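You operate a simulated robot arm through the tools that you are given. There is no shell and no other tool. Be economical: measure what you need, move in short steps, check, and stop when the job is done.

The job below is to be done with a simulated robot arm. You get a single attempt, and the scene is never put back.

TASK
Press the blue cap home and stand the can in the free well.
Fine: yellow dial to 6 bar and left there, white switch on, slider in, then the yellow button once; slider out; the well is in the long grey tray. Set down upright: white can with a spray button.

It is judged by the outcome, as a careful person would: the job done as asked, and still so three seconds after it is handed in. It fails if anything else is knocked over, pushed out of place, dropped, spilled or broken. A push-on lid holds only when it is set on centred and level and pressed home; a screw cap is set on level and turned clockwise until tight.

THE ROBOT
A 6-joint arm with a two-finger parallel gripper, fixed in place. Base frame: the origin is at the foot of the arm, x ahead of it, y to its left, z up; the work surface is at about z = 0. Units: mm, degrees, N and s.
With the tool pointing down near the work surface it reaches from about 140 to 580 mm from the base axis. Its first joint turns from -66.0 to 66.0 degrees. Payload 2.1 kg.
Tool frame: the origin (TCP) lies between the finger pads and is the grasp point; the fingertips stand 30 mm ahead of it; z points along the fingers, y is the line along which they close. The gripper opens to 94 mm. The fingers are 28 mm wide and 10 mm thick; the gripper's body (50 by 96 mm) begins 55 mm behind the TCP.
Orientation is told as [roll, pitch, yaw] about the base's x, y, z axes, in that order, counted from this pose: with the fingers straight down and closing along the base's y, the tool's x points along the base's -x, its y along +y and its z along -z.

THE INTERFACE
- The arm moves only by the tool arm_command. Its argument "rows" is one flat list of numbers, 7 for each row, row after row: the turn, a rotation vector about the base's x, y, z in rad, then the shift along the base's x, y, z in mm, then the gripper command, from -1 (shut) to 1 (fully open), values between in proportion. In form: [ax, ay, az, tx, ty, tz, jaw, ax, ay, az, tx, ty, tz, jaw, ...]. A call has 1 to 8 rows; each row shifts and turns the commanded pose from where the row before left it. A row lasts 0.2 s, in which the tool goes at most 50 mm and 8.6 degrees; a call with a longer step from one row to the next is refused whole, and so is a gripper value outside its range. A pose out of reach is approached as far as the arm can. The call stops where the force on the tool passes 90 N (or 10 N more than at its start, if that is more) or the arm is blocked; 0.2 s more then pass. The fingers move at their own pace (about 72 mm/s each) and stop on an object; they squeeze with about 40 N. The grip force told is the motor's: it shows also when the fingers shut on nothing. Time passes only in rows, and 0.2 s behind the last, so rows that do not move let the fingers close. The reply holds the time, the measured pose of the TCP, the force on the tool along the base axes, the opening and the grip force, in the units named above and with some noise, with the torque about the TCP (base axes, N m) and any sound that the robot's microphone picked up.
- Cameras (640 x 400 px; columns grow to the right, rows downward): "scene" is fixed at [65.4, -390, 470]; the picture's right is [0.63, -0.78, 0.00], its down [-0.54, -0.44, -0.71] and it looks along [0.55, 0.45, -0.70] (base axes); focal length 302 px, centre (320, 200). "wrist" rides on the gripper at [76, 14, -103] in the tool frame; the picture's right is [-0.18, 0.98, 0.00], its down [-0.75, -0.14, -0.64] and it looks along [-0.63, -0.12, 0.77] (tool axes); focal length 243 px, centre (320, 200). There is no depth. A picture from a camera that has moved, and an enlarged one, comes with that camera's place and axes in the base frame and with its lens.
- snapshot(camera): a new picture of that camera. No time passes.
- close_up(camera, box): a new picture of the part [left, top, right, bottom] of that camera's present view, enlarged. No time passes.
- finish_job(): hands the job in; it is judged then, once.

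Work in short steps. Places have to be worked out from the pictures, the camera data and where the tool is seen: move nearer, look again, correct. Check each grasp and each placing, and mend what went wrong. You have 120 turns and 84 pictures in all, those below and enlarged ones among them. Open the gripper and draw the arm clear of the work before you hand the job in, unless the task says otherwise; then end with one line.

The tools are called as name(argument=value, ...) on one line, values as JSON. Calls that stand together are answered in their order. arm_command: Moves the arm, as the interface text tells. Its arguments: {"type":"object","properties":{"rows":{"type":"array"}},"required":["rows"]} The other tools are called the same way: snapshot (camera) takes a picture; close_up (camera, box) takes an enlarged picture of a part of a camera's view; finish_job () hands the job in.

At the start:

```text
time: 0.0
tool_pos: [203.3, -163.1, 278.7]
tool_rot: [-0.1, -0.1, 0.0]
force: [0.0, -0.2, 0.3]
wrist_torque: [-0.03, -0.02, 0.01]
gripper_width: 94.3
gripper_force: 0.0
```

scene: 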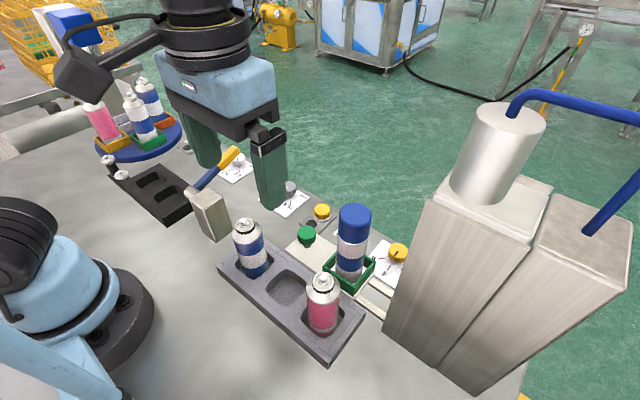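
wrist: 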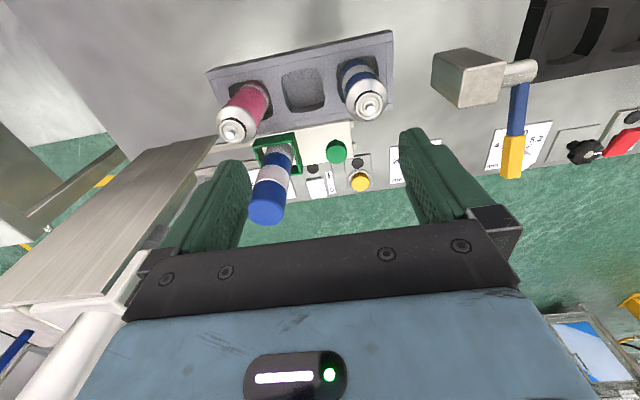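

I start by enlarging the working area in both cameras to identify controls.

close_up(camera="scene", box=[210, 130, 450, 370])

close_up(camera="wrist", box=[200, 80, 440, 240])

close_up(camera="wrist", box=[420, 40, 640, 200])

close_up(camera="scene", box=[80, 60, 260, 240])

```text
1.67 times, centred on (330, 250) of scene
camera zoom: at [65.4, -390.0, 470.0], right [0.63, -0.78, 0.0], down [-0.54, -0.44, -0.71], along [0.55, 0.45, -0.7], focal length 504 px, centre (303, 117)
```

zoom: 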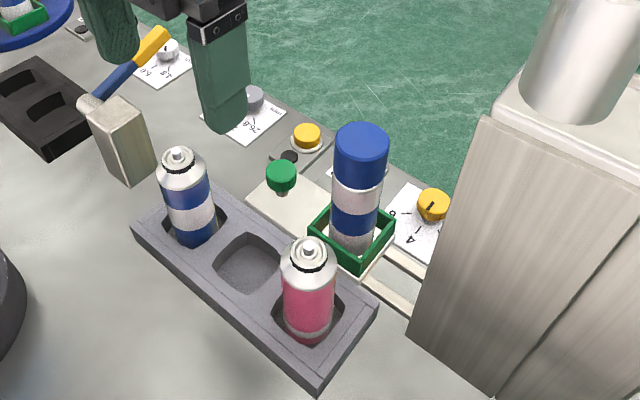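

```text
2.50 times, centred on (320, 160) of wrist
camera zoom: at [126.5, -147.6, 380.5], right [0.18, 0.98, 0.0], down [0.75, -0.14, 0.64], along [0.63, -0.12, -0.77], focal length 606 px, centre (320, 300)
```

zoom: 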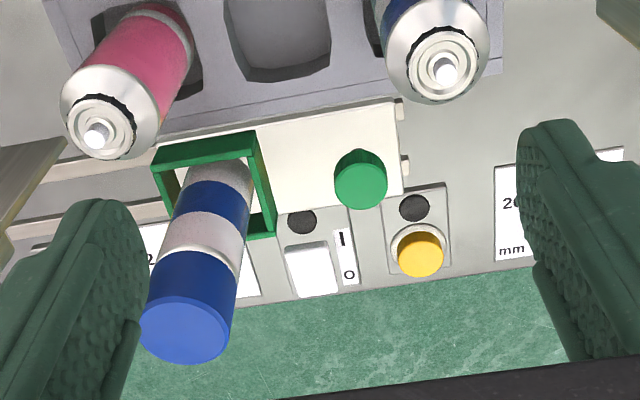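

```text
2.50 times, centred on (530, 120) of wrist
camera zoom: at [126.5, -147.6, 380.5], right [0.18, 0.98, 0.0], down [0.75, -0.14, 0.64], along [0.63, -0.12, -0.77], focal length 606 px, centre (-205, 400)
```

zoom: 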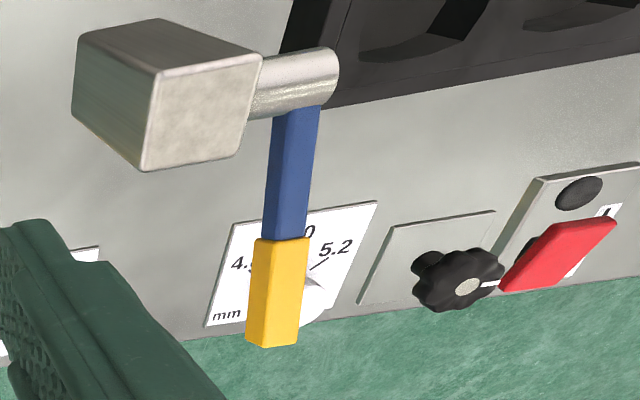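

```text
2.22 times, centred on (170, 150) of scene
camera zoom: at [65.4, -390.0, 470.0], right [0.63, -0.78, 0.0], down [-0.54, -0.44, -0.71], along [0.55, 0.45, -0.7], focal length 672 px, centre (653, 311)
```

zoom: 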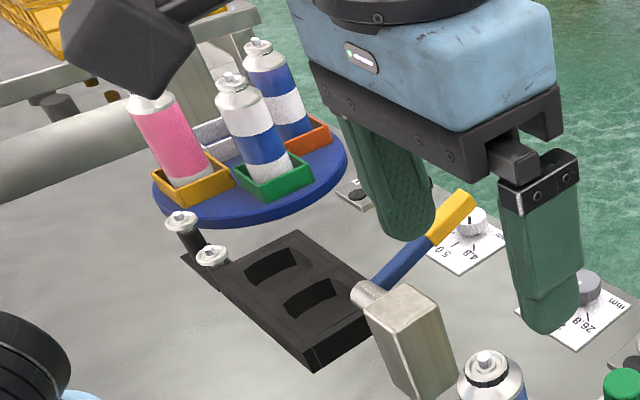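

The can sits in the green nest near (313,-252), top z≈160; yellow button ≈(395,-125), switch ≈(398,-205), yellow dial ≈(406,-295), and press face y≈-345. I move over to view the controls from above.

arm_command(rows=[0, 0, 0, 35, -10, 10, 1, 0, 0, 0, 35, -10, 10, 1, 0, 0, 0, 35, -10, 10, 1, 0, 0, 0, 32, -7, 11, 1])

snapshot(camera="wrist")

close_up(camera="wrist", box=[200, 40, 440, 200])

close_up(camera="scene", box=[290, 190, 410, 300])

```text
time: 1.0
tool_pos: [339.7, -201.6, 317.8]
tool_rot: [-0.1, 0.0, -0.1]
force: [0.3, -0.5, -0.4]
wrist_torque: [-0.03, 0.01, 0.02]
gripper_width: 94.1
gripper_force: 0.1
```

```text
77 pictures are left
camera wrist: at [263.5, -185.7, 420.0], right [0.18, 0.98, 0.0], down [0.75, -0.14, 0.64], along [0.63, -0.12, -0.77], focal length 243 px, centre (320, 200)
```

wrist: 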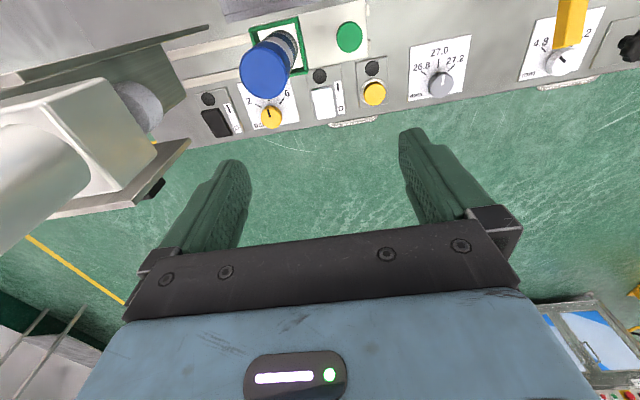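

```text
2.50 times, centred on (320, 120) of wrist
camera zoom: at [263.5, -185.7, 420.0], right [0.18, 0.98, 0.0], down [0.75, -0.14, 0.64], along [0.63, -0.12, -0.77], focal length 606 px, centre (320, 400)
```

zoom: 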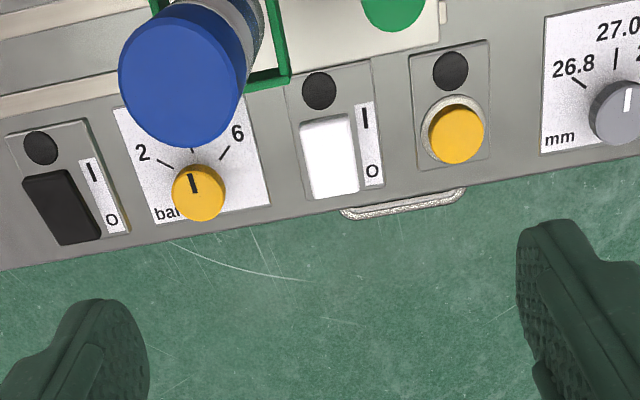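

```text
3.64 times, centred on (350, 245) of scene
camera zoom: at [65.4, -390.0, 470.0], right [0.63, -0.78, 0.0], down [-0.54, -0.44, -0.71], along [0.55, 0.45, -0.7], focal length 1099 px, centre (211, 36)
```

zoom: 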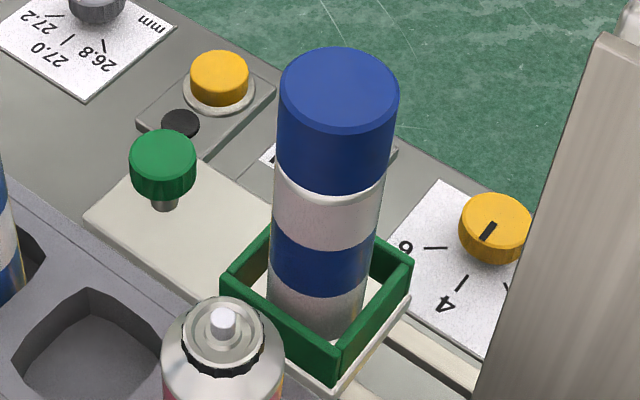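

Dial reads 4 with 6 clockwise from it; the white switch appears to be a rocker beside I/O. I enlarge the press side and the whole press to know clearances before going to the dial.

close_up(camera="wrist", box=[0, 0, 300, 240])

snapshot(camera="scene")

```text
1.67 times, centred on (150, 120) of wrist
camera zoom: at [263.5, -185.7, 420.0], right [0.18, 0.98, 0.0], down [0.75, -0.14, 0.64], along [0.63, -0.12, -0.77], focal length 404 px, centre (603, 333)
```

zoom: 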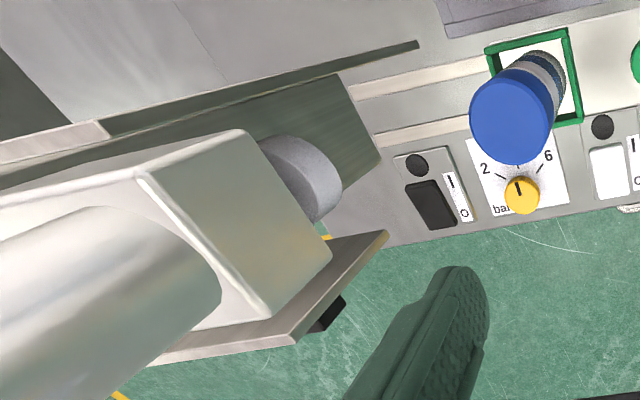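

```text
73 pictures are left
```

scene: 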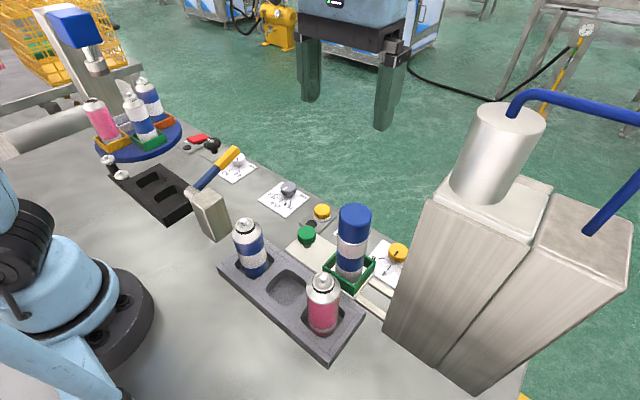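

The press has head/side plates from y≈-345 back; dial centre is about (404,-295). I rotate the tool to yaw≈-65° (camera toward +y, away from press and can) while moving above the dial, staying high.

arm_command(rows=[0, 0, -0.142, 8, -10, -12, 0.3, 0, 0, -0.142, 8, -10, -12, 0.3, 0, 0, -0.142, 8, -10, -12, 0.3, 0, 0, -0.142, 8, -10, -12, 0.3, 0, 0, -0.142, 8, -10, -12, 0.3, 0, 0, -0.142, 8, -10, -12, 0.3, 0, 0, -0.142, 8, -10, -12, 0.3, 0, 0, -0.142, 8, -10, -12, 0.3])

snapshot(camera="wrist")

snapshot(camera="scene")

```text
time: 2.8
tool_pos: [406.0, -280.2, 223.6]
tool_rot: [0.0, -0.1, -65.3]
force: [0.3, -0.2, 0.7]
wrist_torque: [0.02, 0.01, -0.05]
gripper_width: 61.1
gripper_force: 0.1
```

```text
72 pictures are left
camera wrist: at [385.9, -204.4, 325.9], right [0.97, 0.24, 0.0], down [0.19, -0.74, 0.64], along [0.16, -0.62, -0.77], focal length 243 px, centre (320, 200)
```

wrist: 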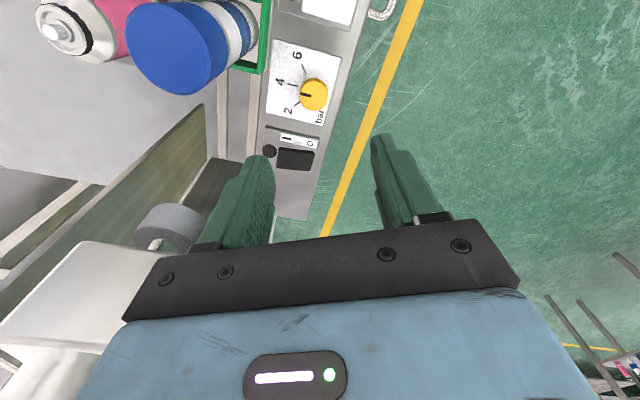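

```text
71 pictures are left
```

scene: 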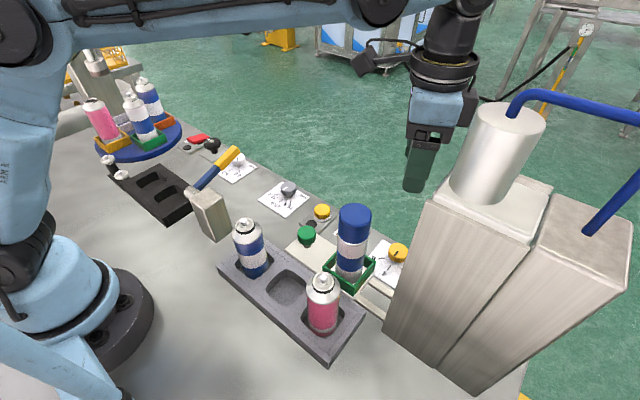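

Dial is at about (401,-293). I enlarge for accurate centre, height and tick angles.

close_up(camera="wrist", box=[250, 40, 370, 190])

```text
2.67 times, centred on (310, 115) of wrist
camera zoom: at [385.9, -204.4, 325.9], right [0.97, 0.24, 0.0], down [0.19, -0.74, 0.64], along [0.16, -0.62, -0.77], focal length 647 px, centre (347, 427)
```

zoom: 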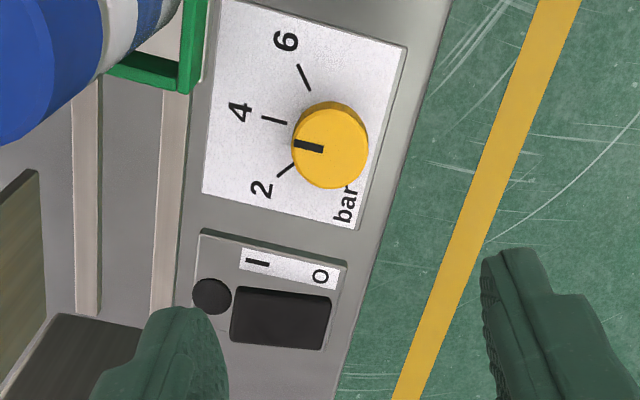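

Fit gives dial axis ≈(402,-293.5), diameter ≈30, top z≈24, with 6 bar 50° clockwise of 4. I descend to TCP z≈39 with fingers straddling it.

arm_command(rows=[0, 0, 0, -2, -7, -38, 0.3, 0, 0, 0, -2, -6, -38, 0.3, 0, 0, 0, 0, 0, -38, 0.3, 0, 0, 0, 0, 0, -38, 0.3, 0, 0, 0, 0, 0, -20, 0.3, 0, 0, 0, 0, 0, -10, 0.3])

snapshot(camera="wrist")

snapshot(camera="scene")

```text
time: 4.2
tool_pos: [401.0, -293.5, 39.8]
tool_rot: [-0.2, -0.1, -65.0]
force: [0.2, 0.0, 0.6]
wrist_torque: [0.01, -0.02, -0.01]
gripper_width: 61.1
gripper_force: 0.1
```

```text
69 pictures are left
camera wrist: at [381.2, -216.7, 142.9], right [0.97, 0.25, 0.0], down [0.19, -0.74, 0.64], along [0.16, -0.62, -0.77], focal length 243 px, centre (320, 200)
```

wrist: 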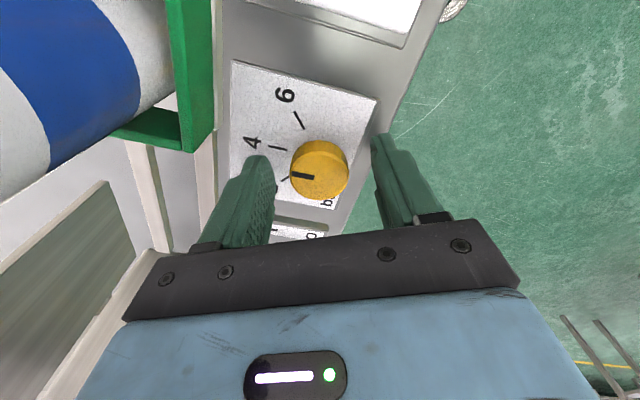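

```text
68 pictures are left
```

scene: 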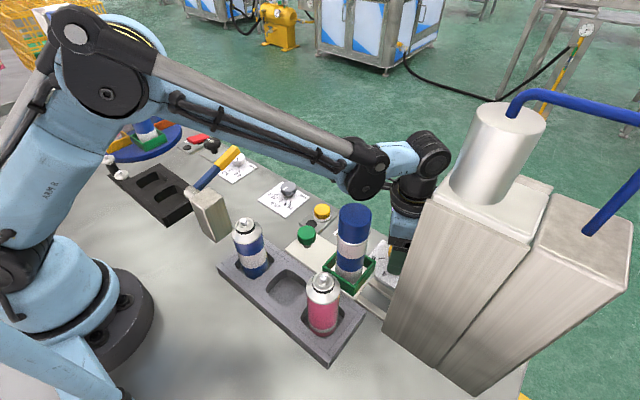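

The dial lies between the fingers, slightly toward +y; I nudge 3 mm and close.

arm_command(rows=[0, 0, 0, 0, 3, -1, 0.3, 0, 0, 0, 0, 0, 0, -1, 0, 0, 0, 0, 0, 0, -1, 0, 0, 0, 0, 0, 0, -1])

snapshot(camera="wrist")

```text
time: 5.2
tool_pos: [399.3, -291.0, 37.3]
tool_rot: [-0.3, 0.0, -65.3]
force: [-19.1, -5.6, -6.0]
wrist_torque: [-0.03, 0.21, -0.09]
gripper_width: 33.4
gripper_force: 44.8
```

```text
67 pictures are left
camera wrist: at [380.2, -214.8, 142.4], right [0.97, 0.24, -0.01], down [0.19, -0.74, 0.64], along [0.15, -0.62, -0.77], focal length 243 px, centre (320, 200)
```

wrist: 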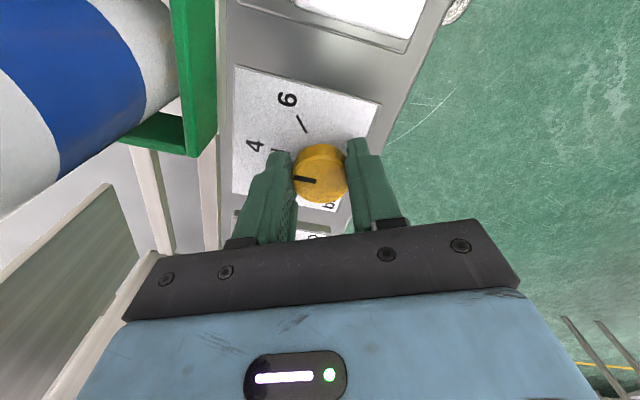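

Grip is solid at 33 mm with a slight sideways load, so I relax x by 2 mm and turn clockwise 50°.

arm_command(rows=[0, 0, -0.1, -2, 0, 0, -1, 0, 0, -0.14, 0, 0, 0, -1, 0, 0, -0.14, 0, 0, 0, -1, 0, 0, -0.14, 0, 0, 0, -1, 0, 0, -0.14, 0, 0, 0, -1, 0, 0, -0.14, 0, 0, 0, -1, 0, 0, -0.073, 0, 0, 0, -1])

close_up(camera="wrist", box=[200, 40, 440, 240])

```text
time: 6.8
tool_pos: [403.6, -290.9, 39.4]
tool_rot: [1.1, -0.1, -115.2]
force: [48.5, -20.3, -9.7]
wrist_torque: [-0.89, 0.2, 0.18]
gripper_width: 33.6
gripper_force: 45.2
```

```text
2.00 times, centred on (320, 140) of wrist
camera zoom: at [445.6, -226.1, 142.6], right [0.81, -0.58, 0.02], down [-0.46, -0.62, 0.64], along [-0.36, -0.53, -0.77], focal length 485 px, centre (320, 320)
```

zoom: 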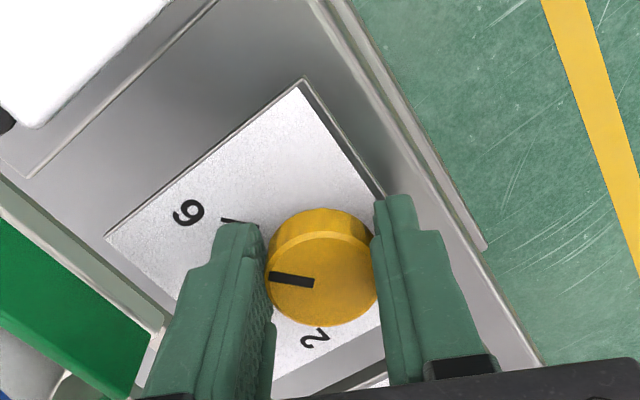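

Pointer seems to point to the 6 tick. I relieve the side load, open and rise to check.

arm_command(rows=[0, 0, 0, 4, -1, 0, -1, 0, 0, 0, 0, 0, 0, 0.3, 0, 0, 0, 0, 0, 0, 0.3, 0, 0, 0, 0, 0, 40, 0.3, 0, 0, 0, 0, 10, 45, 0.3, 0, 0, 0, 0, 15, 45, 0.3])

close_up(camera="wrist", box=[200, 20, 440, 180])

close_up(camera="scene", box=[290, 190, 410, 300])

```text
time: 8.2
tool_pos: [400.7, -264.7, 171.6]
tool_rot: [-0.1, -0.1, -115.2]
force: [-0.5, -0.5, -0.6]
wrist_torque: [0.01, -0.01, 0.01]
gripper_width: 61.1
gripper_force: 0.1
```

```text
2.50 times, centred on (320, 100) of wrist
camera zoom: at [446.6, -201.8, 274.7], right [0.81, -0.58, 0.0], down [-0.45, -0.62, 0.64], along [-0.38, -0.52, -0.77], focal length 606 px, centre (320, 450)
```

zoom: 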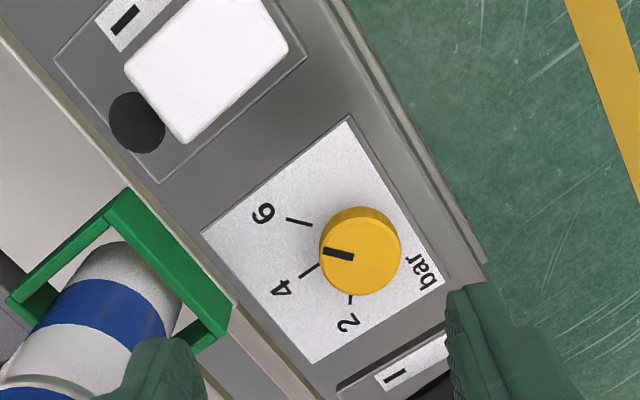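

```text
3.64 times, centred on (350, 245) of scene
camera zoom: at [65.4, -390.0, 470.0], right [0.63, -0.78, 0.0], down [-0.54, -0.44, -0.71], along [0.55, 0.45, -0.7], focal length 1099 px, centre (211, 36)
```

zoom: 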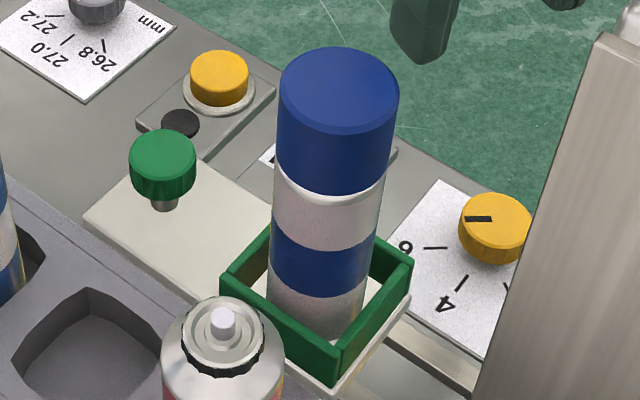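

Pointer looks near 6; I enlarge more to measure the residual angle.

close_up(camera="wrist", box=[290, 85, 360, 145])

close_up(camera="scene", box=[365, 235, 415, 275])

```text
6.67 times, centred on (325, 115) of wrist
camera zoom: at [446.6, -201.8, 274.7], right [0.81, -0.58, 0.0], down [-0.45, -0.62, 0.64], along [-0.38, -0.52, -0.77], focal length 1618 px, centre (287, 767)
```

zoom: 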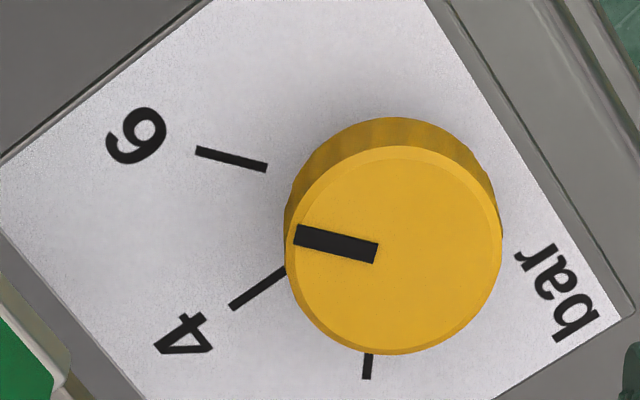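

```text
10.00 times, centred on (390, 255) of scene
camera zoom: at [65.4, -390.0, 470.0], right [0.63, -0.78, 0.0], down [-0.54, -0.44, -0.71], along [0.55, 0.45, -0.7], focal length 3023 px, centre (-380, -350)
```

zoom: 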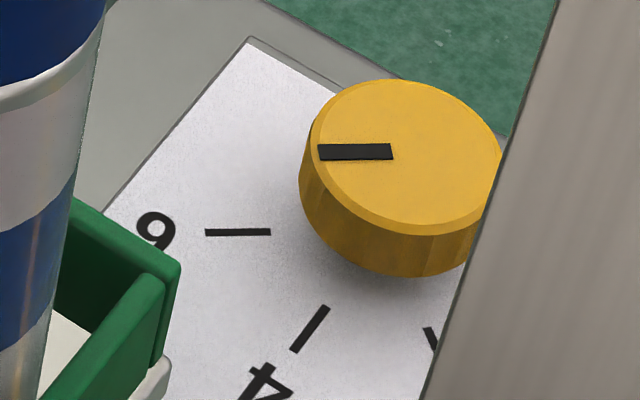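

The dial is parallel with the 6 tick in both views: set. Now the white rocker (x≈368–420, y≈-222…-188): its I end is the -x end. I go above (376,-205) with fingers closed and look.

arm_command(rows=[0, 0, 0, -5, 20, -10, -1, 0, 0, 0, -10, 20, -20, -1, 0, 0, 0, -9, 19, -30, -1, 0, 0, 0, 0, 0, -30, -1])

snapshot(camera="wrist")

close_up(camera="scene", box=[290, 170, 430, 290])

```text
time: 9.2
tool_pos: [380.6, -205.7, 79.5]
tool_rot: [-0.1, -0.1, -115.1]
force: [-0.3, 0.4, 0.5]
wrist_torque: [0.0, -0.02, -0.02]
gripper_width: 0.2
gripper_force: 33.2
```

```text
61 pictures are left
camera wrist: at [425.0, -141.7, 182.8], right [0.81, -0.58, 0.0], down [-0.45, -0.62, 0.64], along [-0.38, -0.52, -0.77], focal length 243 px, centre (320, 200)
```

wrist: 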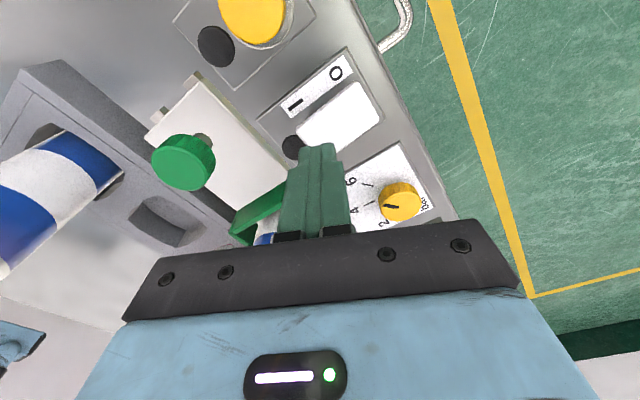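

```text
3.33 times, centred on (360, 230) of scene
camera zoom: at [65.4, -390.0, 470.0], right [0.63, -0.78, 0.0], down [-0.54, -0.44, -0.71], along [0.55, 0.45, -0.7], focal length 1008 px, centre (187, 100)
```

zoom: 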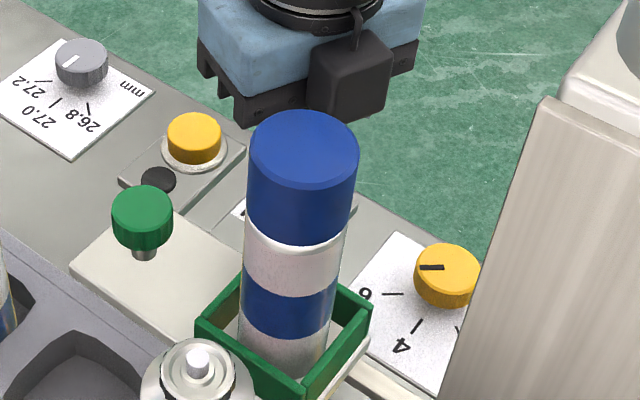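

Rocker centre is ≈(395,-206), I end at x≈366. I move to x≈375 and descend in small steps onto the I end.

arm_command(rows=[0, 0, 0, -5.5, -0.5, -12, -1, 0, 0, 0, 0, 0, -11, -1, 0, 0, 0, 0, 0, -4, -1, 0, 0, 0, 0, 0, -3, -1, 0, 0, 0, 0, 0, -3, -1])

snapshot(camera="wrist")

```text
time: 10.3
tool_pos: [373.7, -206.1, 51.7]
tool_rot: [-0.1, 0.1, -115.1]
force: [-2.1, 1.2, 30.4]
wrist_torque: [0.27, -0.33, 0.02]
gripper_width: 0.2
gripper_force: 32.7
stopped in row 5: the force on the tool passed its limit at 109 N (the readings are from after the stop); the commanded pose is now the measured one
```

```text
59 pictures are left
camera wrist: at [418.5, -143.1, 155.2], right [0.81, -0.58, 0.0], down [-0.45, -0.62, 0.64], along [-0.38, -0.52, -0.77], focal length 243 px, centre (320, 200)
```

wrist: 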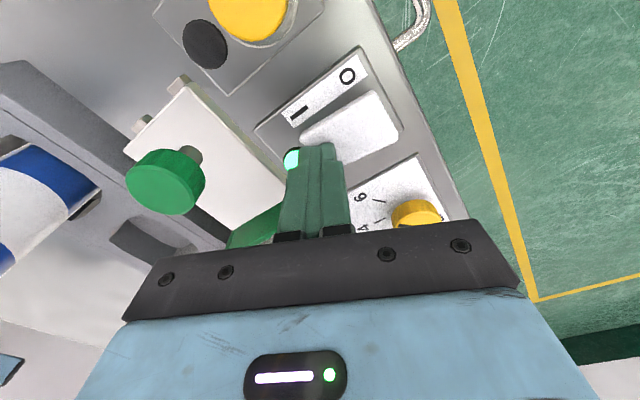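

Switch lamp is lit green: on. Next the slider knob, judged at ≈(314,-155), top z≈50–55; I rise, turn to yaw -90 and look at it from above.

arm_command(rows=[0, 0, 0, 0, 0, 35, -1, 0, 0, 0, 0, 5, 35, -1, 0, 0, 0.146, -20, 20, 20, 0.2, 0, 0, 0.146, -20, 15, 10, 0.2, 0, 0, 0.146, -20, 11, 0, 0.2])

snapshot(camera="wrist")

snapshot(camera="scene")

```text
time: 11.6
tool_pos: [315.0, -155.9, 151.7]
tool_rot: [-0.1, 0.2, -90.0]
force: [-0.4, -0.3, -0.2]
wrist_torque: [0.03, 0.0, -0.02]
gripper_width: 56.6
gripper_force: 0.1
```

```text
58 pictures are left
camera wrist: at [328.4, -78.9, 253.7], right [0.98, -0.18, 0.0], down [-0.14, -0.75, 0.64], along [-0.12, -0.63, -0.77], focal length 243 px, centre (320, 200)
```

wrist: 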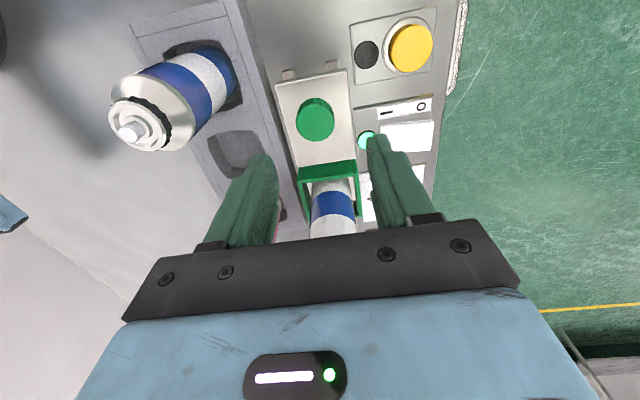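

```text
57 pictures are left
```

scene: 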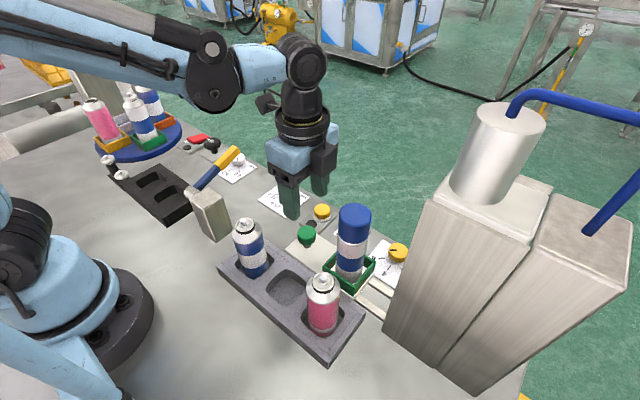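

Knob ≈(310,-157), 32 mm wide. I descend to TCP z≈56 around it and close.

arm_command(rows=[0, 0, 0, -4, -1, -35, 0.2, 0, 0, 0, 0, 0, -35, 0.2, 0, 0, 0, 0, 0, -18, 0.2, 0, 0, 0, 0, 0, -8, 0.2])

snapshot(camera="wrist")

close_up(camera="scene", box=[230, 150, 390, 290])

```text
time: 12.6
tool_pos: [309.3, -156.5, 55.3]
tool_rot: [0.0, 0.1, -90.0]
force: [-0.4, 0.2, 0.6]
wrist_torque: [-0.05, 0.02, -0.01]
gripper_width: 56.3
gripper_force: 0.0
```

```text
56 pictures are left
camera wrist: at [323.8, -78.7, 158.4], right [0.98, -0.18, 0.0], down [-0.14, -0.75, 0.64], along [-0.12, -0.63, -0.77], focal length 243 px, centre (320, 200)
```

wrist: 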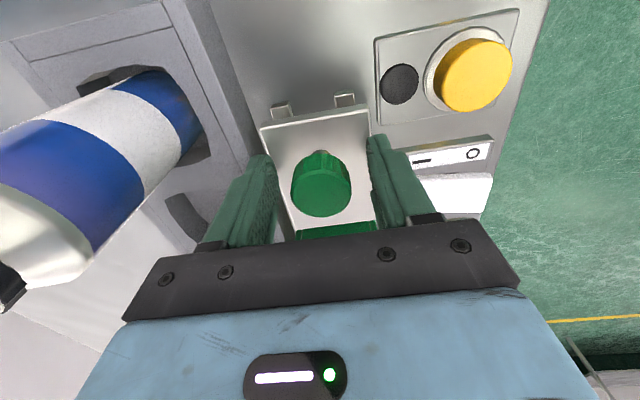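

```text
2.86 times, centred on (310, 220) of scene
camera zoom: at [65.4, -390.0, 470.0], right [0.63, -0.78, 0.0], down [-0.54, -0.44, -0.71], along [0.55, 0.45, -0.7], focal length 864 px, centre (349, 143)
```

zoom: 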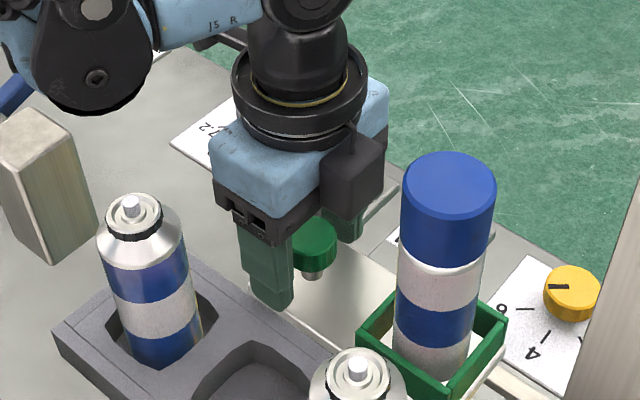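

Alignment looks fine; close on the knob.

arm_command(rows=[0, 0, 0, 0, 0, 0, -1, 0, 0, 0, 0, 0, 0, -1, 0, 0, 0, 0, 0, 0, -1])

```text
time: 13.3
tool_pos: [309.3, -155.9, 55.9]
tool_rot: [-0.1, 0.1, -90.0]
force: [-0.3, -4.9, -8.9]
wrist_torque: [0.0, -0.1, -0.06]
gripper_width: 31.1
gripper_force: 45.2
```

Gripped the knob (31 mm). I slide it gently toward the press (-y).

arm_command(rows=[0, 0, 0, 0, -4, 0, -1, 0, 0, 0, 0, -8, 0, -1, 0, 0, 0, 0, -10, 0, -1, 0, 0, 0, 0, -10, 0, -1, 0, 0, 0, 0, -10, 0, -1, 0, 0, 0, 0, -10, 0, -1, 0, 0, 0, 0, -8, 0, -1, 0, 0, 0, 0, -4, 0, -1])

snapshot(camera="scene")

snapshot(camera="wrist")

```text
time: 15.2
tool_pos: [310.7, -221.4, 54.8]
tool_rot: [-0.1, 0.0, -90.1]
force: [1.3, 2.0, 38.9]
wrist_torque: [-0.12, -0.14, 0.01]
gripper_width: 31.0
gripper_force: 45.3
```

```text
54 pictures are left
```

scene: 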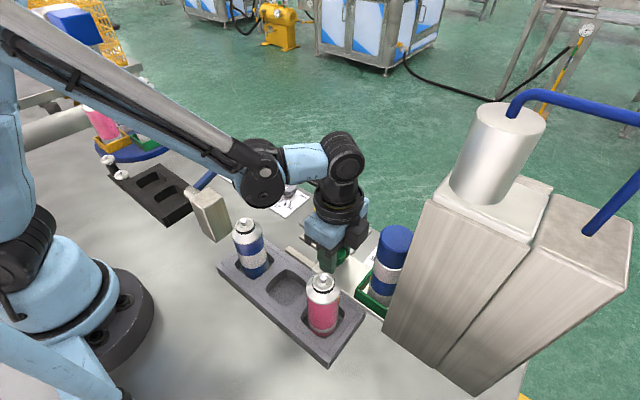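

```text
53 pictures are left
camera wrist: at [323.8, -143.9, 157.7], right [0.98, -0.18, 0.0], down [-0.14, -0.75, 0.64], along [-0.12, -0.63, -0.77], focal length 243 px, centre (320, 200)
```

wrist: 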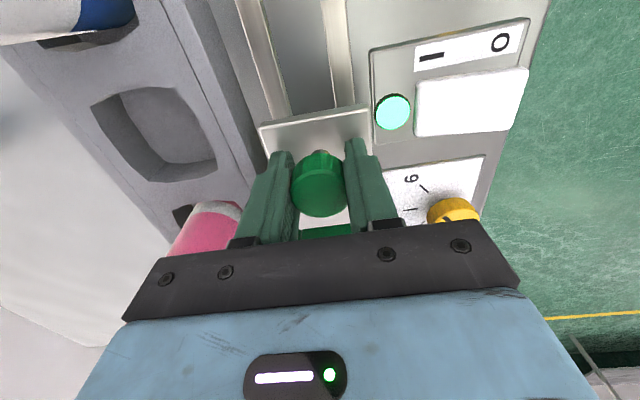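

The slider moves freely; some vertical load, so I ease up 1 mm and continue until it stops.

arm_command(rows=[0, 0, 0, 0, -4, 1, -1, 0, 0, 0, 0, -8, 0, -1, 0, 0, 0, 0, -8, 0, -1, 0, 0, 0, 0, -8, 0, -1, 0, 0, 0, 0, -8, 0, -1, 0, 0, 0, 0, -6, 0, -1, 0, 0, 0, 0, -4, 0, -1, 0, 0, 0, 0, -4, 0, -1])

snapshot(camera="wrist")

snapshot(camera="scene")

```text
time: 16.9
tool_pos: [310.5, -270.1, 56.8]
tool_rot: [-0.2, 0.1, -90.1]
force: [2.1, 1.2, -36.5]
wrist_torque: [0.12, -0.16, 0.13]
gripper_width: 31.2
gripper_force: 45.3
```

```text
52 pictures are left
camera wrist: at [323.9, -193.5, 159.3], right [0.98, -0.18, 0.0], down [-0.14, -0.75, 0.64], along [-0.12, -0.63, -0.77], focal length 243 px, centre (320, 200)
```

wrist: 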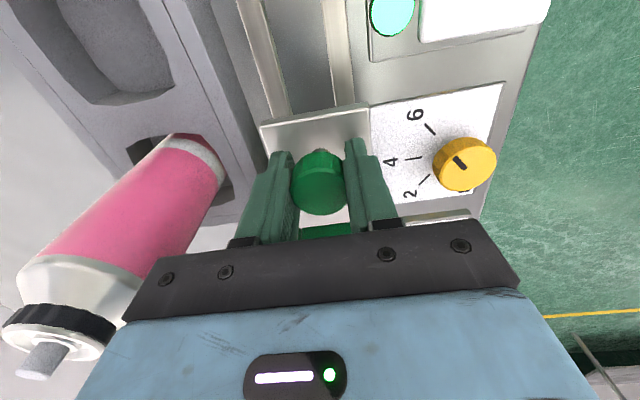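

```text
51 pictures are left
```

scene: 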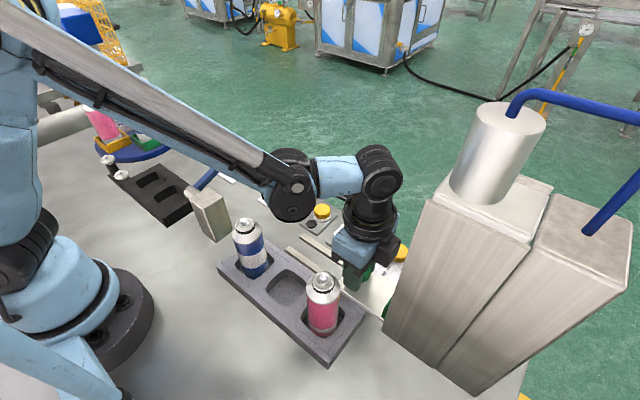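

Total travel 114 mm and no stop yet; I continue in small steps.

arm_command(rows=[0, 0, 0, 0, -3, -1, -1, 0, 0, 0, 0, -3, 0, -1, 0, 0, 0, 0, -3, 0, -1, 0, 0, 0, 0, -3, 0, -1])

```text
time: 17.9
tool_pos: [310.8, -278.4, 56.0]
tool_rot: [-0.4, 0.7, -89.8]
force: [-7.7, 38.9, 6.7]
wrist_torque: [0.19, -0.29, -0.13]
gripper_width: 31.1
gripper_force: 45.5
```

Resistance of 39 N in y suggests the end stop; one more small push confirms.

arm_command(rows=[0, 0, 0, 0, -2, 0, -1, 0, 0, 0, 0, -2, 0, -1])

snapshot(camera="wrist")

```text
time: 18.6
tool_pos: [309.4, -281.2, 54.6]
tool_rot: [-0.4, 1.2, -89.9]
force: [-14.8, 60.6, 1.7]
wrist_torque: [-0.95, -0.39, -0.14]
gripper_width: 31.3
gripper_force: 45.1
```

```text
50 pictures are left
camera wrist: at [324.1, -205.7, 159.4], right [0.98, -0.18, -0.01], down [-0.13, -0.77, 0.63], along [-0.12, -0.62, -0.78], focal length 243 px, centre (320, 200)
```

wrist: 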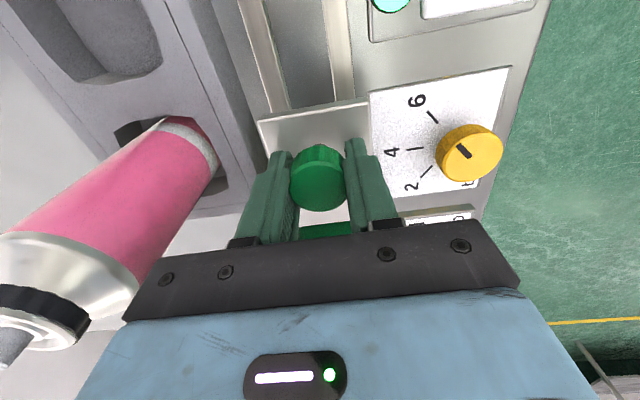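

Load is at knob height (small torque), so it's the slider's end stop. I relax, open, rise, and look into the press.

arm_command(rows=[0, 0, 0, 0, 4, 0, -1, 0, 0, 0, 0, 0, 0, 0.2, 0, 0, 0, 0, 0, 0, 0.2, 0, 0, 0, 0, 0, 35, 0.2, 0, 0, 0, 0, 40, 45, 0.2, 0, 0, 0, 0, 48, 10, 0.2, 0, 0, 0, 0, 48, 0, 0.2])

snapshot(camera="wrist")

close_up(camera="scene", box=[280, 170, 480, 330])

```text
refused: row 5 steps farther than a row can; nothing moved
```

```text
49 pictures are left
camera wrist: at [324.1, -205.7, 159.4], right [0.98, -0.18, -0.01], down [-0.13, -0.77, 0.63], along [-0.12, -0.62, -0.78], focal length 243 px, centre (320, 200)
```

wrist: 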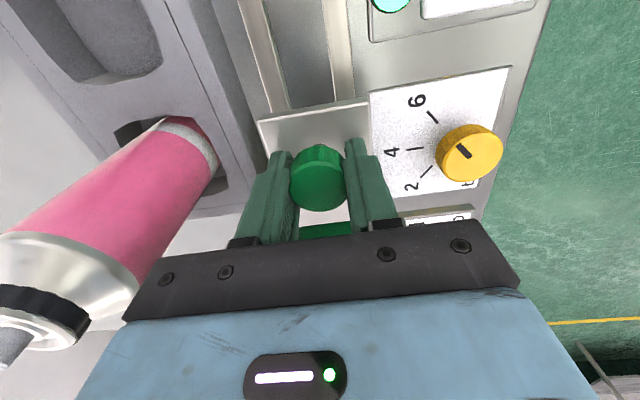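

```text
2.50 times, centred on (380, 250) of scene
camera zoom: at [65.4, -390.0, 470.0], right [0.63, -0.78, 0.0], down [-0.54, -0.44, -0.71], along [0.55, 0.45, -0.7], focal length 756 px, centre (170, 75)
```

zoom: 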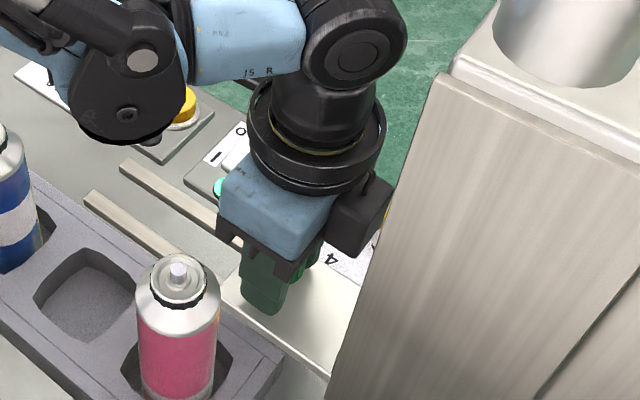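

I resend with shorter steps: relax, open, rise, retreat.

arm_command(rows=[0, 0, 0, 0, 4, 0, -1, 0, 0, 0, 0, 0, 0, 0.2, 0, 0, 0, 0, 0, 0, 0.2, 0, 0, 0, 0, 0, 35, 0.2, 0, 0, 0, 0, 30, 35, 0.2, 0, 0, 0, 0, 45, 10, 0.2, 0, 0, 0, 0, 45, 0, 0.2])

snapshot(camera="wrist")

```text
time: 20.1
tool_pos: [311.0, -162.8, 135.0]
tool_rot: [-0.2, 0.1, -90.0]
force: [0.2, 0.4, -0.6]
wrist_torque: [-0.01, 0.02, 0.01]
gripper_width: 56.5
gripper_force: 0.1
```

```text
47 pictures are left
camera wrist: at [324.8, -86.5, 238.4], right [0.98, -0.18, 0.0], down [-0.14, -0.75, 0.64], along [-0.12, -0.63, -0.77], focal length 243 px, centre (320, 200)
```

wrist: 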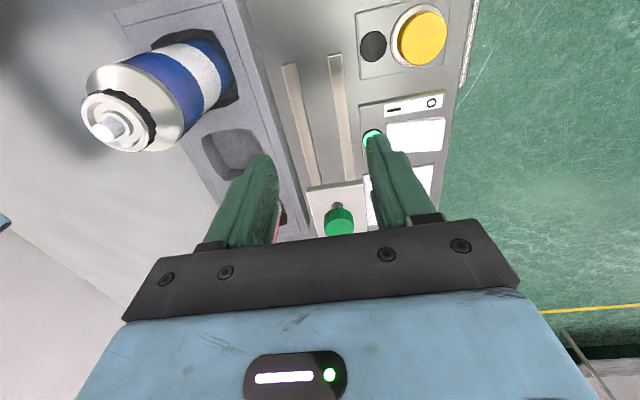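

I raise to see the can inside the press between the open fingers.

arm_command(rows=[0, 0, 0, 0, -10, 40, 1, 0, 0, 0, 0, -15, 40, 1, 0, 0, 0, 0, -15, 40, 1])

close_up(camera="wrist", box=[200, 100, 440, 260])

```text
time: 20.9
tool_pos: [307.7, -200.2, 255.5]
tool_rot: [-0.1, 0.1, -90.1]
force: [-0.5, -0.5, -0.2]
wrist_torque: [-0.01, 0.0, -0.02]
gripper_width: 93.8
gripper_force: 0.0
```

```text
2.50 times, centred on (320, 180) of wrist
camera zoom: at [321.3, -123.5, 358.5], right [0.98, -0.18, 0.0], down [-0.14, -0.75, 0.64], along [-0.12, -0.63, -0.77], focal length 606 px, centre (320, 250)
```

zoom: 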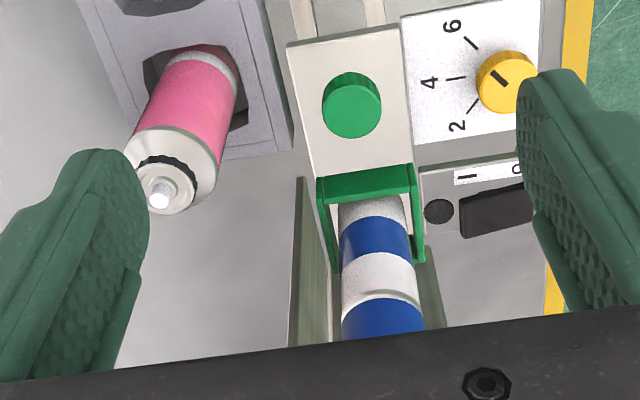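

Can stands upright in the press with the slider in (knob y≈-277). Now I go above the yellow button ≈(394,-124) with closed fingers.

arm_command(rows=[0, 0, 0, 17.2, 15.2, -25, -1, 0, 0, 0, 17.2, 15.2, -35, -1, 0, 0, 0, 17.2, 15.2, -40, -1, 0, 0, 0, 17.2, 15.2, -40, -1, 0, 0, 0, 17.2, 15.2, -35, -1])

snapshot(camera="wrist")

close_up(camera="scene", box=[260, 130, 420, 270])

```text
time: 22.1
tool_pos: [397.2, -123.3, 78.2]
tool_rot: [0.0, 0.0, -90.1]
force: [1.4, 0.4, 0.4]
wrist_torque: [-0.02, 0.02, 0.03]
gripper_width: 0.0
gripper_force: 33.5
```

```text
45 pictures are left
camera wrist: at [410.1, -46.9, 181.1], right [0.98, -0.18, 0.0], down [-0.14, -0.75, 0.64], along [-0.12, -0.63, -0.77], focal length 243 px, centre (320, 200)
```

wrist: 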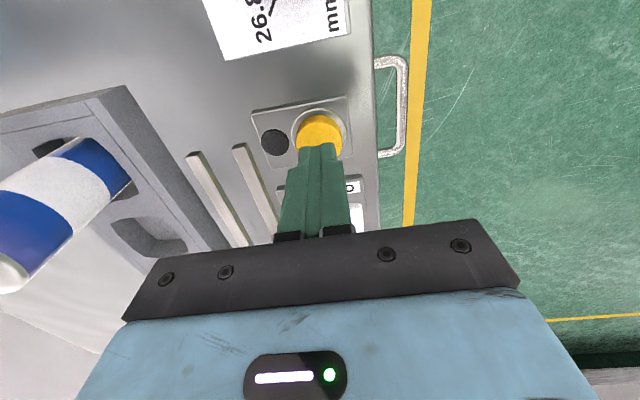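

```text
2.86 times, centred on (340, 200) of scene
camera zoom: at [65.4, -390.0, 470.0], right [0.63, -0.78, 0.0], down [-0.54, -0.44, -0.71], along [0.55, 0.45, -0.7], focal length 864 px, centre (263, 200)
```

zoom: 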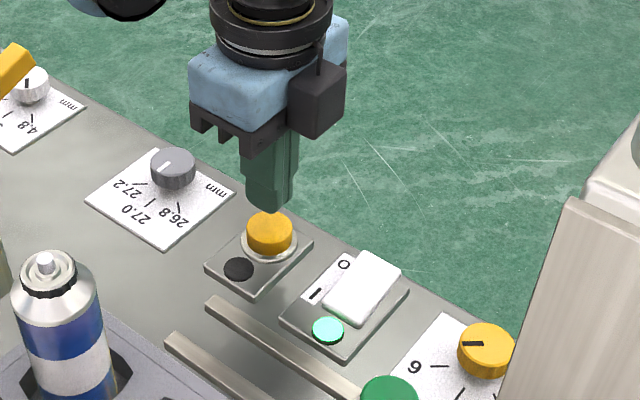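

Fingertips are over the button (≈(397,-121)). I descend to contact in small steps.

arm_command(rows=[0, 0, 0, 0, 2, -12, -1, 0, 0, 0, 0, 0, -6, -1, 0, 0, 0, 0, 0, -3, -1, 0, 0, 0, 0, 0, -2, -1, 0, 0, 0, 0, 0, -2, -1])

close_up(camera="scene", box=[260, 130, 420, 270])

```text
time: 23.4
tool_pos: [395.4, -124.7, 55.5]
tool_rot: [-0.2, 0.1, -90.1]
force: [-0.5, -0.2, 1.4]
wrist_torque: [0.0, 0.0, 0.01]
gripper_width: 0.0
gripper_force: 32.8
```

```text
2.86 times, centred on (340, 200) of scene
camera zoom: at [65.4, -390.0, 470.0], right [0.63, -0.78, 0.0], down [-0.54, -0.44, -0.71], along [0.55, 0.45, -0.7], focal length 864 px, centre (263, 200)
```

zoom: 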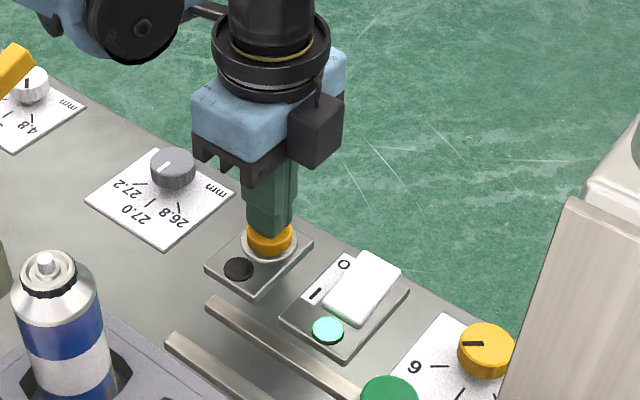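

Nearly touching; I continue down in 2 mm steps.

arm_command(rows=[0, 0, 0, 1, 2, -2, -1, 0, 0, 0, 0, 0, -2, -1, 0, 0, 0, 0, 0, -2, -1])

close_up(camera="scene", box=[260, 130, 420, 270])

```text
time: 24.1
tool_pos: [396.2, -122.6, 49.1]
tool_rot: [-0.1, 0.1, -90.0]
force: [0.0, -1.7, 1.2]
wrist_torque: [-0.04, 0.02, 0.01]
gripper_width: 0.0
gripper_force: 33.4
heard: click
```

```text
2.86 times, centred on (340, 200) of scene
camera zoom: at [65.4, -390.0, 470.0], right [0.63, -0.78, 0.0], down [-0.54, -0.44, -0.71], along [0.55, 0.45, -0.7], focal length 864 px, centre (263, 200)
```

zoom: 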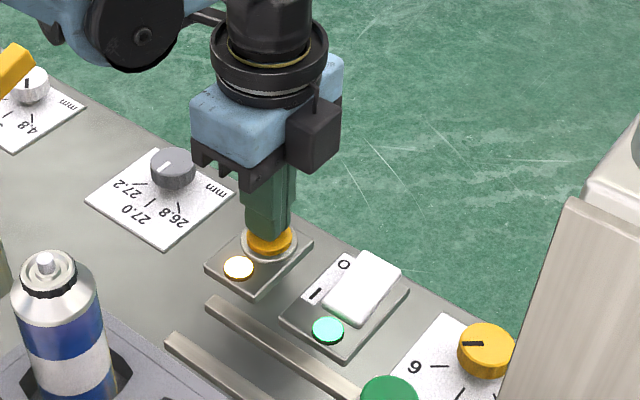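

Click heard and its lamp lit. I release upward and wait for the press cycle.

arm_command(rows=[0, 0, 0, 0, 0, 20, -1, 0, 0, 0, 0, 0, 40, -1, 0, 0, 0, 0, 0, 40, -1, 0, 0, 0, 0, 0, 0, -1, 0, 0, 0, 0, 0, 0, -1, 0, 0, 0, 0, 0, 0, -1, 0, 0, 0, 0, 0, 0, -1, 0, 0, 0, 0, 0, 0, -1])

close_up(camera="scene", box=[260, 130, 420, 270])

```text
time: 25.9
tool_pos: [398.8, -124.2, 149.3]
tool_rot: [-0.1, 0.1, -90.0]
force: [-0.8, 0.2, 0.2]
wrist_torque: [0.02, 0.0, 0.02]
gripper_width: 0.0
gripper_force: 32.5
```

```text
2.86 times, centred on (340, 200) of scene
camera zoom: at [65.4, -390.0, 470.0], right [0.63, -0.78, 0.0], down [-0.54, -0.44, -0.71], along [0.55, 0.45, -0.7], focal length 864 px, centre (263, 200)
```

zoom: 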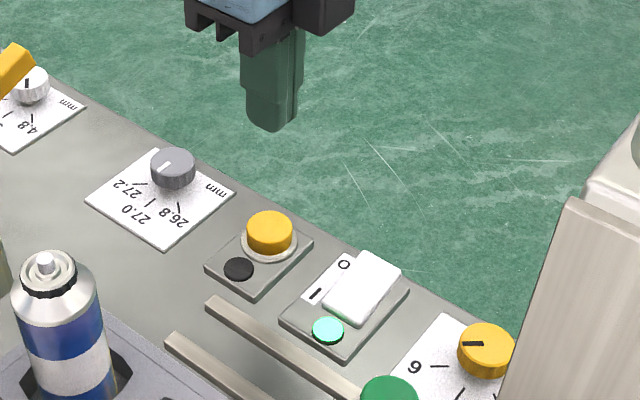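

Lamp has gone out. I go back to the viewing pose to check the press has retracted and the cap.

arm_command(rows=[0, 0, 0, -18, -15, 22, 1, 0, 0, 0, -18, -15, 22, 1, 0, 0, 0, -18, -15, 22, 1, 0, 0, 0, -18, -15, 22, 1, 0, 0, 0, -18, -17, 18, 1, 0, 0, 0, 0, 0, 0, 1, 0, 0, 0, 0, 0, 0, 1])

close_up(camera="wrist", box=[200, 100, 440, 260])

```text
time: 27.6
tool_pos: [305.3, -201.1, 256.8]
tool_rot: [-0.1, 0.0, -90.2]
force: [0.2, -0.4, 0.4]
wrist_torque: [0.02, -0.01, -0.01]
gripper_width: 93.8
gripper_force: 0.0
```

```text
2.50 times, centred on (320, 180) of wrist
camera zoom: at [319.7, -123.8, 358.6], right [0.98, -0.18, 0.0], down [-0.14, -0.75, 0.64], along [-0.12, -0.63, -0.77], focal length 606 px, centre (320, 250)
```

zoom: 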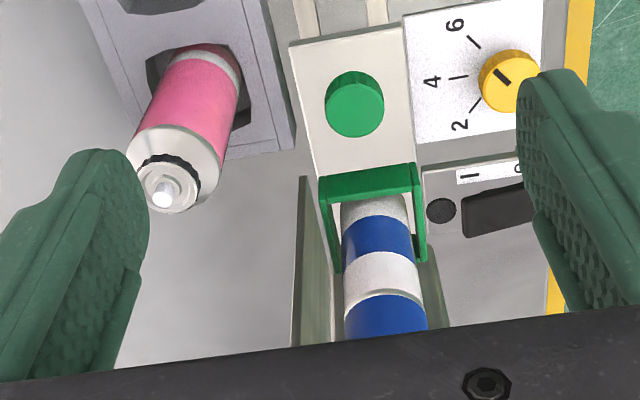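

Ram is clear of the can. I go back to the knob (309,-278), retracing the earlier departure path, and grip it.

arm_command(rows=[0, 0, 0, 2, -4, -40, 0.2, 0, 0, 0, 2, -4, -40, 0.2, 0, 0, 0, 0, -4, -42, 0.2, 0, 0, 0, 0, -33, -15, 0.2, 0, 0, 0, 0, -32, -26, 0.2, 0, 0, 0, 0, 0, -25, 0.2, 0, 0, 0, 0, 0, -10, 0.2])

snapshot(camera="wrist")

```text
time: 29.1
tool_pos: [311.6, -276.9, 58.5]
tool_rot: [-0.1, 0.1, -89.9]
force: [-0.1, 1.2, -0.4]
wrist_torque: [0.02, -0.06, 0.0]
gripper_width: 56.2
gripper_force: 0.1
```

```text
39 pictures are left
camera wrist: at [323.9, -200.1, 160.7], right [0.98, -0.18, 0.0], down [-0.14, -0.75, 0.64], along [-0.12, -0.63, -0.77], focal length 243 px, centre (320, 200)
```

wrist: 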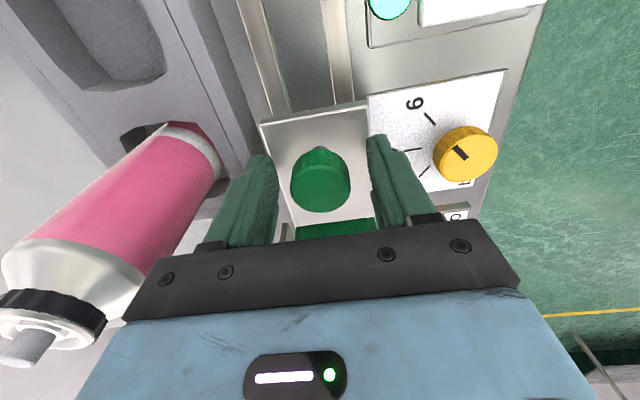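

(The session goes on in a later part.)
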